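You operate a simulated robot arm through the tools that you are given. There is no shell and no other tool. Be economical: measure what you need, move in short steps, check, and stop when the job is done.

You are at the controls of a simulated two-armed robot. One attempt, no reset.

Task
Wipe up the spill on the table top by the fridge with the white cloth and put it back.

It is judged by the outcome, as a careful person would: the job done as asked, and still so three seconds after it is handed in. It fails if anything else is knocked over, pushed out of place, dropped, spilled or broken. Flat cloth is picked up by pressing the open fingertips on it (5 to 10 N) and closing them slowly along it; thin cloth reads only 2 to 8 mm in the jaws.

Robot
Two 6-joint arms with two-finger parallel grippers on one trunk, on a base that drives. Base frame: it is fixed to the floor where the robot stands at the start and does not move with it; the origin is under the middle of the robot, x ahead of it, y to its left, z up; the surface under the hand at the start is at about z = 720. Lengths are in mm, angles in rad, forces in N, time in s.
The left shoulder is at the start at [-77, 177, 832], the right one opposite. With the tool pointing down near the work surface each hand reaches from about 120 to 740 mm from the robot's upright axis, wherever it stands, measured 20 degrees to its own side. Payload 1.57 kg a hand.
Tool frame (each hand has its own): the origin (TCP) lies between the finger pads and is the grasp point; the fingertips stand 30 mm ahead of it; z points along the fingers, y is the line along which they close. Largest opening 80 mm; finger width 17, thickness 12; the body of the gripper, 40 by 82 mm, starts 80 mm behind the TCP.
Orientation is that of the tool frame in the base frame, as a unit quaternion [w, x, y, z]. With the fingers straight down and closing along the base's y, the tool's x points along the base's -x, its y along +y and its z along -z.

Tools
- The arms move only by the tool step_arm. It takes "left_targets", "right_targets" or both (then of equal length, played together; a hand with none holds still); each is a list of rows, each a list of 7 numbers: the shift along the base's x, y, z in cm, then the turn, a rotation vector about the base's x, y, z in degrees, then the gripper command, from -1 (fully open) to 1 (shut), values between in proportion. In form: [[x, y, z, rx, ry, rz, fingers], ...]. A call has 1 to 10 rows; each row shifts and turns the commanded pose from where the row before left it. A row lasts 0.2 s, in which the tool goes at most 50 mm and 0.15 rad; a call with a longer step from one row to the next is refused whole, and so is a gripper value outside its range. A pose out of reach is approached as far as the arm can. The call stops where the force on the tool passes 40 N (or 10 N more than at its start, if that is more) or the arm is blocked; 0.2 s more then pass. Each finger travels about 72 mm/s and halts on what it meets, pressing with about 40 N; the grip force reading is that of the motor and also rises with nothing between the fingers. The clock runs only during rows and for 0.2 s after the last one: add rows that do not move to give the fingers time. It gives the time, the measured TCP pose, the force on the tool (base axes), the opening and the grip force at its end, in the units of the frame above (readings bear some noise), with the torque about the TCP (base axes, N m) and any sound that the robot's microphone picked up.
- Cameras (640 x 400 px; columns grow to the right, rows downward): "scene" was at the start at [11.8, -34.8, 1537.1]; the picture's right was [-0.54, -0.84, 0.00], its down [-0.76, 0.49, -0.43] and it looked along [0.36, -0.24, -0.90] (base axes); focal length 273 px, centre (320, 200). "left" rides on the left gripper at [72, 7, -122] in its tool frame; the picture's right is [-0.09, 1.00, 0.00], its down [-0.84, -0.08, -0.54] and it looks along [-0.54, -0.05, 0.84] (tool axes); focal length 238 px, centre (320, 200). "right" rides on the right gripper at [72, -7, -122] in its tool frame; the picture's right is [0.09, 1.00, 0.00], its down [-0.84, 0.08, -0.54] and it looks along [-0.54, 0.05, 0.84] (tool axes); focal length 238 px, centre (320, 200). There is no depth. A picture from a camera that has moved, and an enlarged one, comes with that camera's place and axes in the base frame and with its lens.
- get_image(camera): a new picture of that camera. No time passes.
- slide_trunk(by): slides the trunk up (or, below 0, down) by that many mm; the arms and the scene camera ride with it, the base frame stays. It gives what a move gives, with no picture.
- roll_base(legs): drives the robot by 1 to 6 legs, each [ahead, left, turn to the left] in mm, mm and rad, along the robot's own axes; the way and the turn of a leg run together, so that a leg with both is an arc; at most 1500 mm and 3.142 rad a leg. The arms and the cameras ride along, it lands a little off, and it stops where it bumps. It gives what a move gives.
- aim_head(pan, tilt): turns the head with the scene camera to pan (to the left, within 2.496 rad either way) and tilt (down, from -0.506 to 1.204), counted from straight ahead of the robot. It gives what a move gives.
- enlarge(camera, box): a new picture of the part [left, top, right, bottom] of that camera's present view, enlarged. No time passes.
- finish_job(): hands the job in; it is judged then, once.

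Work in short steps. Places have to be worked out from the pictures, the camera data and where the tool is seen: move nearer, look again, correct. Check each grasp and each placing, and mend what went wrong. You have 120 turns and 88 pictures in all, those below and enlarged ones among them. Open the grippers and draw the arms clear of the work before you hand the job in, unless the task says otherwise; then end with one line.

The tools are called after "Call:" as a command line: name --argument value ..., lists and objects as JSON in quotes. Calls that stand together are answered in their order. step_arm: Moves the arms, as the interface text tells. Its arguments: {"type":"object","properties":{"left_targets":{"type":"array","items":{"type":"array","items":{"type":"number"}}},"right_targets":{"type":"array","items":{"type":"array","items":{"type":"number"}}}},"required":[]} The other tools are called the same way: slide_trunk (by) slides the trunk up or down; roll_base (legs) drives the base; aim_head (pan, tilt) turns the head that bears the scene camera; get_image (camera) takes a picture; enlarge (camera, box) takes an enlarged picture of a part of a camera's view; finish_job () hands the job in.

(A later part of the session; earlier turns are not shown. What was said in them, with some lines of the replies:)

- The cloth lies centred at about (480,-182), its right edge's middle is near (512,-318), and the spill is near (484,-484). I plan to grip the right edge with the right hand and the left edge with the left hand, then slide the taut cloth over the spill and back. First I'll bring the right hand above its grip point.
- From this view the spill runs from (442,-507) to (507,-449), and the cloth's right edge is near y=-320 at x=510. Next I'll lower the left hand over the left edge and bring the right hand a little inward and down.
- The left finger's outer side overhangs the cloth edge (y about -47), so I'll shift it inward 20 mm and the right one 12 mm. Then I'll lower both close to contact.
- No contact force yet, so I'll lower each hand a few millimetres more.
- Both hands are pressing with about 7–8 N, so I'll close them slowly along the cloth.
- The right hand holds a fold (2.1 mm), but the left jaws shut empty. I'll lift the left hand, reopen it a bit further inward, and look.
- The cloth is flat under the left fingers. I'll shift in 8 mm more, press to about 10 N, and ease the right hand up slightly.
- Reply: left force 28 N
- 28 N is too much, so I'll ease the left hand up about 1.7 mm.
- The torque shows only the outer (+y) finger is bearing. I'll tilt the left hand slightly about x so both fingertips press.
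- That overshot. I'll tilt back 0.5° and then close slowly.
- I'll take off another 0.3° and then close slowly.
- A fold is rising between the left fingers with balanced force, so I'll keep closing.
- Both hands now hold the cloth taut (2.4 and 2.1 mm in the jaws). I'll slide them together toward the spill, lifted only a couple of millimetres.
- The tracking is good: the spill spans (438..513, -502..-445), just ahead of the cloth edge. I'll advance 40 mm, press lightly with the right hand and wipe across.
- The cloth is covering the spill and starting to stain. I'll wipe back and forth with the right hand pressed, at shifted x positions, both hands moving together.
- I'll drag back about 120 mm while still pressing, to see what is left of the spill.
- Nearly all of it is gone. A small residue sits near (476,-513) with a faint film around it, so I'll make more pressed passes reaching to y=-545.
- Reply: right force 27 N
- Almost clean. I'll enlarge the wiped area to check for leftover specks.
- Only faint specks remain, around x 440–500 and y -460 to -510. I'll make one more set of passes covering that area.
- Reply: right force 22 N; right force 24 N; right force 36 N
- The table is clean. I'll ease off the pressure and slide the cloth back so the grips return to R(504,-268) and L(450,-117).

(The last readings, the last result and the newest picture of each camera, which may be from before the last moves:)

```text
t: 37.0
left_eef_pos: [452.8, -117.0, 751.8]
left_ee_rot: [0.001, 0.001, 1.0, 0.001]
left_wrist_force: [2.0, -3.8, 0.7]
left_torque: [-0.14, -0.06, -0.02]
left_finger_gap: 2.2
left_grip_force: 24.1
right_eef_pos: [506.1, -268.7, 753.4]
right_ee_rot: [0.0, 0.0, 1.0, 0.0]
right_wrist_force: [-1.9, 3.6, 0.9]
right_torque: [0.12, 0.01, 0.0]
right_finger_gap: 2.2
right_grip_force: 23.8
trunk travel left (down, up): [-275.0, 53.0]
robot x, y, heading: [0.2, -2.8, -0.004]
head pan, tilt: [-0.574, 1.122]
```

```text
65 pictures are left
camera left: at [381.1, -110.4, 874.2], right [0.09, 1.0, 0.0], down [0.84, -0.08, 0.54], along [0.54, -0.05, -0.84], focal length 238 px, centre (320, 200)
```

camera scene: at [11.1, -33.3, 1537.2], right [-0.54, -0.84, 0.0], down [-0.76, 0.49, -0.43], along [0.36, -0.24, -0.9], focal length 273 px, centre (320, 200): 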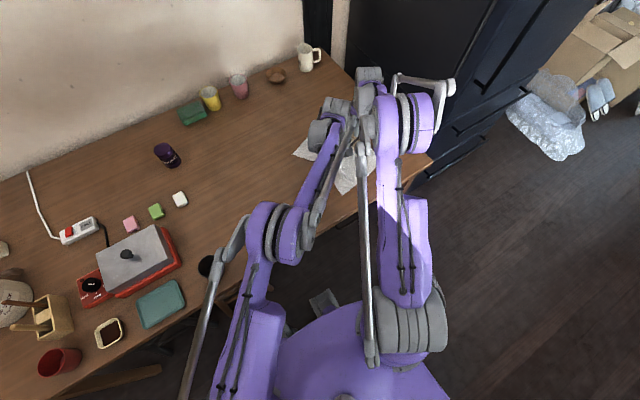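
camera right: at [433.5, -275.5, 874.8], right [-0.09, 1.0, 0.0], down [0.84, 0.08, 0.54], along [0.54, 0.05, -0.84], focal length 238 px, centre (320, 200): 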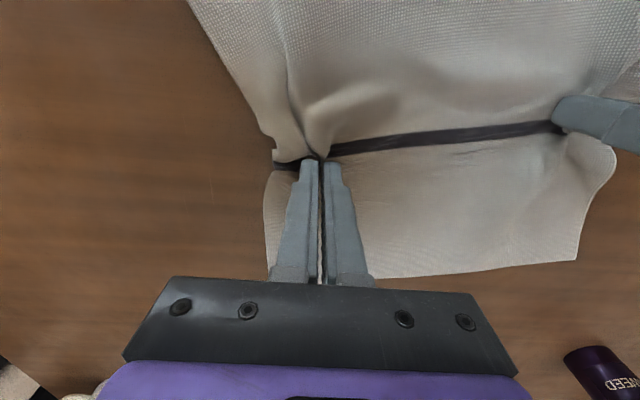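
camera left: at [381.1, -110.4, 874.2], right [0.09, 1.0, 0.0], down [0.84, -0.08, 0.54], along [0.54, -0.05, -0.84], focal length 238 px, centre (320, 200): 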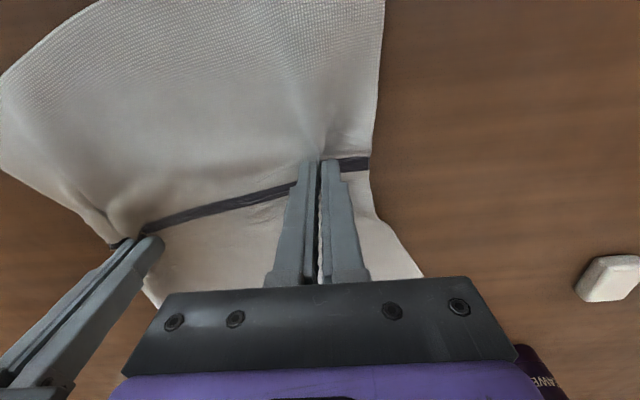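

The cloth is back where it was gripped. I'll press lightly and open slowly so the fingertips spread the folds flat again.

Call:
step_arm --left_targets '[[0, 0, -0.1, 0, 0, 0, 1], [0, 0, 0, 0, 0, 0, 0.85], [0, 0, 0, 0, 0, 0, 0.7], [0, 0, 0, 0, 0, 0, 0.55], [0, 0, 0, 0, 0, 0, 0.4], [0, 0, 0, 0, 0, 0, 0.25], [0, 0, 0, 0, 0, 0, 0.1], [0, 0, 0, 0, 0, 0, 0], [0, 0, 0, 0, 0, 0, -0.1]]' --right_targets '[[0, 0, -0.3, 0, 0, 0, 1], [0, 0, 0, 0, 0, 0, 0.85], [0, 0, 0, 0, 0, 0, 0.7], [0, 0, 0, 0, 0, 0, 0.55], [0, 0, 0, 0, 0, 0, 0.4], [0, 0, 0, 0, 0, 0, 0.25], [0, 0, 0, 0, 0, 0, 0.1], [0, 0, 0, 0, 0, 0, 0], [0, 0, 0, 0, 0, 0, -0.1]]'

Call:
step_arm --left_targets '[[0, 0, 0.5, 0, 0, 0, -0.1], [0, 0, 1, 0, 0, 0, -0.1], [0, 0, 2, 0, 0, 0, -0.1], [0, 0, 3, 0, 0, 0, -0.1]]' --right_targets '[[0, 0, 0.5, 0, 0, 0, -0.1], [0, 0, 1, 0, 0, 0, -0.1], [0, 0, 2, 0, 0, 0, -0.1], [0, 0, 3, 0, 0, 0, -0.1]]'

Call:
get_image --camera "right"

Call:
get_image --camera "left"

```text
t: 39.0
left_eef_pos: [451.4, -117.1, 751.5]
left_ee_rot: [0.003, 0.001, 1.0, 0.001]
left_wrist_force: [0.5, 0.4, -0.6]
left_torque: [0.02, 0.01, -0.04]
left_finger_gap: 44.4
left_grip_force: 0.2
right_eef_pos: [505.1, -268.8, 751.1]
right_ee_rot: [0.001, 0.0, 1.0, 0.0]
right_wrist_force: [0.3, -3.4, 23.8]
right_torque: [0.05, -0.03, -0.03]
right_finger_gap: 34.8
right_grip_force: 0.0
trunk travel left (down, up): [-275.0, 53.0]
robot x, y, heading: [-3.1, 0.9, 0.001]
head pan, tilt: [-0.574, 1.122]
```

```text
t: 40.0
left_eef_pos: [451.5, -119.5, 815.6]
left_ee_rot: [0.001, 0.001, 1.0, 0.0]
left_wrist_force: [-0.4, -0.6, -0.4]
left_torque: [0.01, 0.01, 0.01]
left_finger_gap: 44.0
left_grip_force: 0.1
right_eef_pos: [505.1, -268.3, 815.9]
right_ee_rot: [0.001, 0.001, 1.0, 0.0]
right_wrist_force: [0.1, -0.1, 0.3]
right_torque: [-0.01, -0.02, 0.01]
right_finger_gap: 44.1
right_grip_force: 0.1
trunk travel left (down, up): [-275.0, 53.0]
robot x, y, heading: [-0.4, -0.7, 0.005]
head pan, tilt: [-0.574, 1.122]
```

```text
64 pictures are left
camera right: at [432.7, -275.5, 937.8], right [-0.09, 1.0, 0.0], down [0.84, 0.08, 0.54], along [0.54, 0.05, -0.84], focal length 238 px, centre (320, 200)
```

right: 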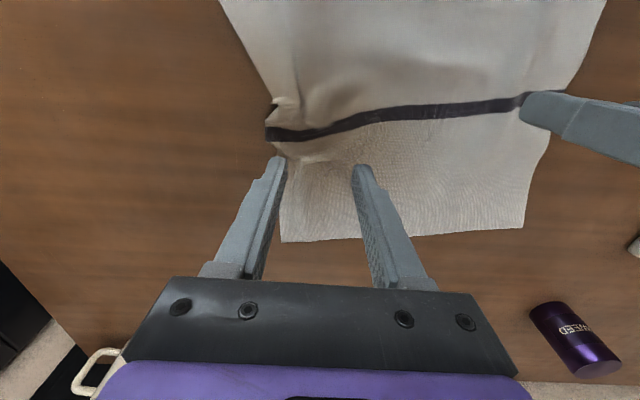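

```text
63 pictures are left
camera left: at [380.2, -111.5, 938.2], right [0.09, 1.0, 0.0], down [0.84, -0.08, 0.54], along [0.54, -0.05, -0.84], focal length 238 px, centre (320, 200)
```

left: 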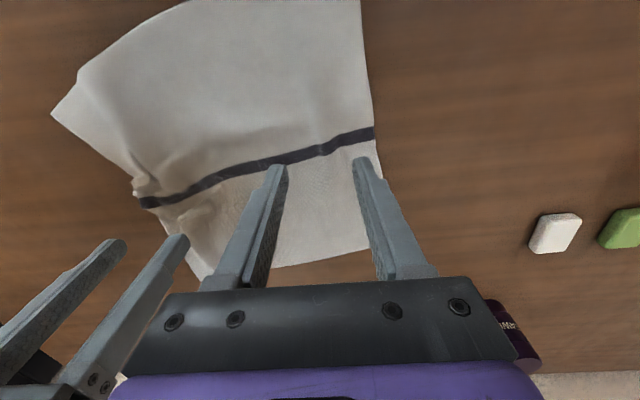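

The cloth lies nearly as before, within about 20 mm. I'll lift both hands clear and check the whole layout with the scene camera.

Call:
step_arm --left_targets '[[-2, 3, 2.5, 0, 0, 0, -0.1], [-2, 3, 2.5, 0, 0, 0, -0.1], [-2, 3, 2.5, 0, 0, 0, -0.1], [-2, 3, 2.5, 0, 0, 0, -0.1], [-2, 3, 2, 0, 0, 0, -0.1], [-2, 3, 2, 0, 0, 0, -0.1], [-2, 3, 2, 0, 0, 0, -0.1]]' --right_targets '[[-3.3, -1.6, 2.9, 0, 0, 0, -0.1], [-3.3, -1.6, 2.9, 0, 0, 0, -0.1], [-3.3, -1.6, 2.9, 0, 0, 0, -0.1], [-3.3, -1.6, 2.9, 0, 0, 0, -0.1], [-3.3, -1.6, 2.9, 0, 0, 0, -0.1], [-3.3, -1.6, 2.9, 0, 0, 0, -0.1], [-3.3, -1.6, 1.5, 0, 0, 0, -0.1]]'

Call:
get_image --camera "scene"

Call:
get_image --camera "right"

```text
t: 41.6
left_eef_pos: [310.0, 93.5, 977.6]
left_ee_rot: [0.002, 0.0, 1.0, 0.0]
left_wrist_force: [0.1, -0.4, -0.2]
left_torque: [0.0, -0.01, 0.0]
left_finger_gap: 44.1
left_grip_force: 0.1
right_eef_pos: [271.7, -379.9, 1005.8]
right_ee_rot: [0.001, 0.0, 1.0, 0.001]
right_wrist_force: [-0.2, 0.7, 0.9]
right_torque: [0.01, -0.03, -0.02]
right_finger_gap: 43.9
right_grip_force: 0.1
trunk travel left (down, up): [-275.0, 53.0]
robot x, y, heading: [1.5, -3.9, 0.002]
head pan, tilt: [-0.574, 1.122]
```

```text
62 pictures are left
camera scene: at [9.6, -34.1, 1537.0], right [-0.54, -0.84, 0.0], down [-0.76, 0.49, -0.44], along [0.37, -0.24, -0.9], focal length 273 px, centre (320, 200)
```

scene: 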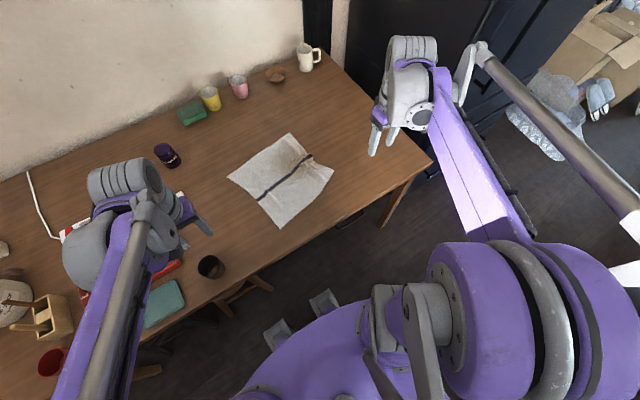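

```text
61 pictures are left
camera right: at [200.1, -388.3, 1127.8], right [-0.09, 1.0, 0.0], down [0.84, 0.08, 0.54], along [0.54, 0.05, -0.84], focal length 238 px, centre (320, 200)
```

right: 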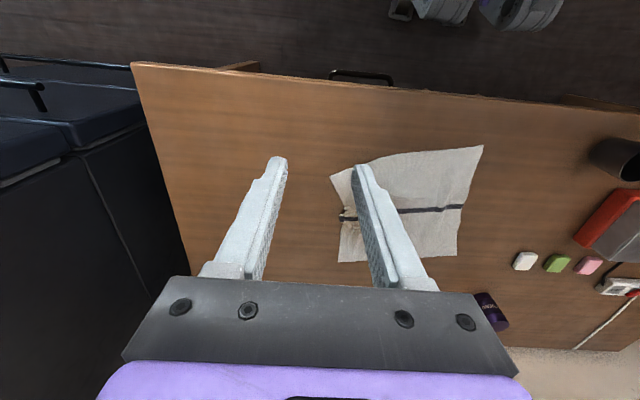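

The cloth is within about 10 mm of its original centre, and the spill spot looks clean. I'll enlarge the view to confirm both.

Call:
enlarge --camera "scene" --box '[210, 100, 434, 240]'

Call:
enlarge --camera "right" --box '[150, 90, 500, 290]'

```text
2.86 times, centred on (322, 170) of scene
camera zoom: at [9.6, -34.1, 1537.0], right [-0.54, -0.84, 0.0], down [-0.76, 0.49, -0.44], along [0.37, -0.24, -0.9], focal length 781 px, centre (314, 286)
```

zoom: 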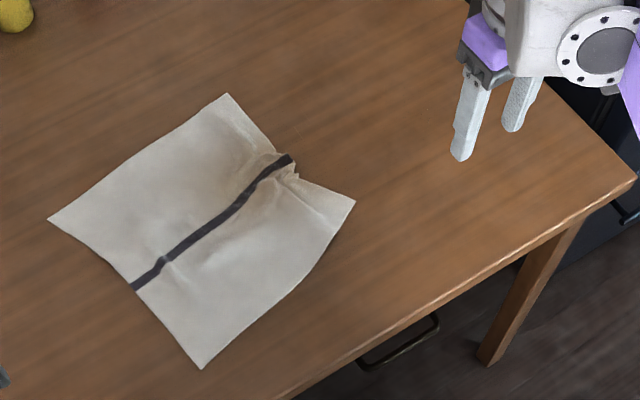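

```text
1.83 times, centred on (325, 190) of right
camera zoom: at [200.1, -388.3, 1127.8], right [-0.09, 1.0, 0.0], down [0.84, 0.08, 0.54], along [0.54, 0.05, -0.84], focal length 436 px, centre (311, 218)
```

zoom: 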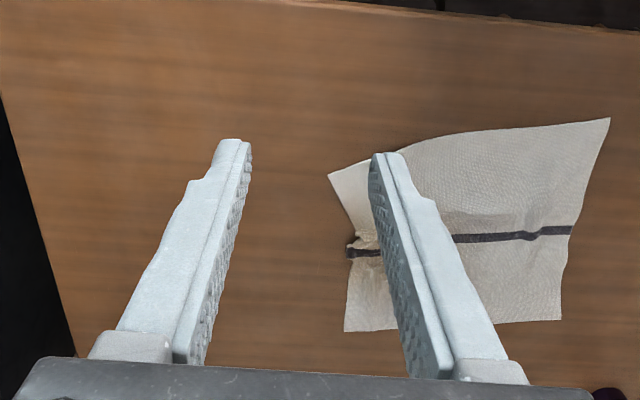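

There may be a faint streak near (547,-356). I'll bring the right camera over it for a close look.

Call:
step_arm --right_targets '[[4, -0.5, -2.5, 0, 0, 0, 0.5], [4, -0.5, -2.5, 0, 0, 0, 0.5], [4, -0.5, -2.5, 0, 0, 0, 0.5], [4, -0.5, -2.5, 0, 0, 0, 0.5]]'

Call:
enlarge --camera "right" --box '[60, 60, 440, 290]'

```text
t: 42.6
left_eef_pos: [313.6, 90.6, 976.7]
left_ee_rot: [0.0, 0.0, 1.0, 0.001]
left_wrist_force: [0.4, -0.4, 0.1]
left_torque: [0.03, 0.03, 0.02]
left_finger_gap: 43.9
left_grip_force: 0.1
right_eef_pos: [435.2, -400.0, 904.7]
right_ee_rot: [0.0, 0.0, 1.0, 0.0]
right_wrist_force: [0.9, -0.5, -0.4]
right_torque: [0.01, 0.0, 0.0]
right_finger_gap: 20.0
right_grip_force: 0.0
trunk travel left (down, up): [-275.0, 53.0]
robot x, y, heading: [0.6, 0.1, -0.001]
head pan, tilt: [-0.574, 1.122]
```

```text
1.68 times, centred on (250, 175) of right
camera zoom: at [364.0, -407.6, 1026.3], right [-0.09, 1.0, 0.0], down [0.84, 0.08, 0.54], along [0.54, 0.05, -0.84], focal length 401 px, centre (438, 242)
```

zoom: 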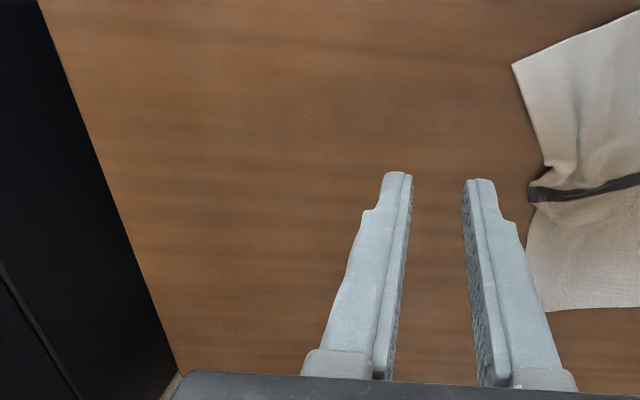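

The table is clean and the streak was only wood grain. I'll draw the right hand back clear and open both grippers.

Call:
step_arm --right_targets '[[-4, 0.5, 2.5, 0, 0, 0, -1], [-4, 0.5, 2.5, 0, 0, 0, -1], [-4, 0.5, 2.5, 0, 0, 0, -1], [-4, 0.5, 2.5, 0, 0, 0, -1]]' --left_targets '[[0, 0, 0, 0, 0, 0, -1], [0, 0, 0, 0, 0, 0, -1], [0, 0, 0, 0, 0, 0, -1], [0, 0, 0, 0, 0, 0, -1]]'

Call:
finish_job

```text
t: 43.6
left_eef_pos: [311.9, 92.5, 977.9]
left_ee_rot: [0.0, 0.001, 1.0, 0.0]
left_wrist_force: [-0.7, 0.5, 0.0]
left_torque: [-0.01, 0.0, 0.03]
left_finger_gap: 79.7
left_grip_force: 0.2
right_eef_pos: [273.1, -379.3, 1003.2]
right_ee_rot: [0.001, 0.0, 1.0, -0.001]
right_wrist_force: [0.2, 0.2, -0.4]
right_torque: [-0.02, 0.03, -0.02]
right_finger_gap: 79.9
right_grip_force: 0.0
trunk travel left (down, up): [-275.0, 53.0]
robot x, y, heading: [-2.1, 1.8, -0.003]
head pan, tilt: [-0.574, 1.122]
```

```text
The job is handed in.
```

I wiped up the spill and put the white cloth back, centred within about 10 mm of where it lay (corners up to about 30 mm off), with a small wrinkle at its right edge and some staining from the spill.
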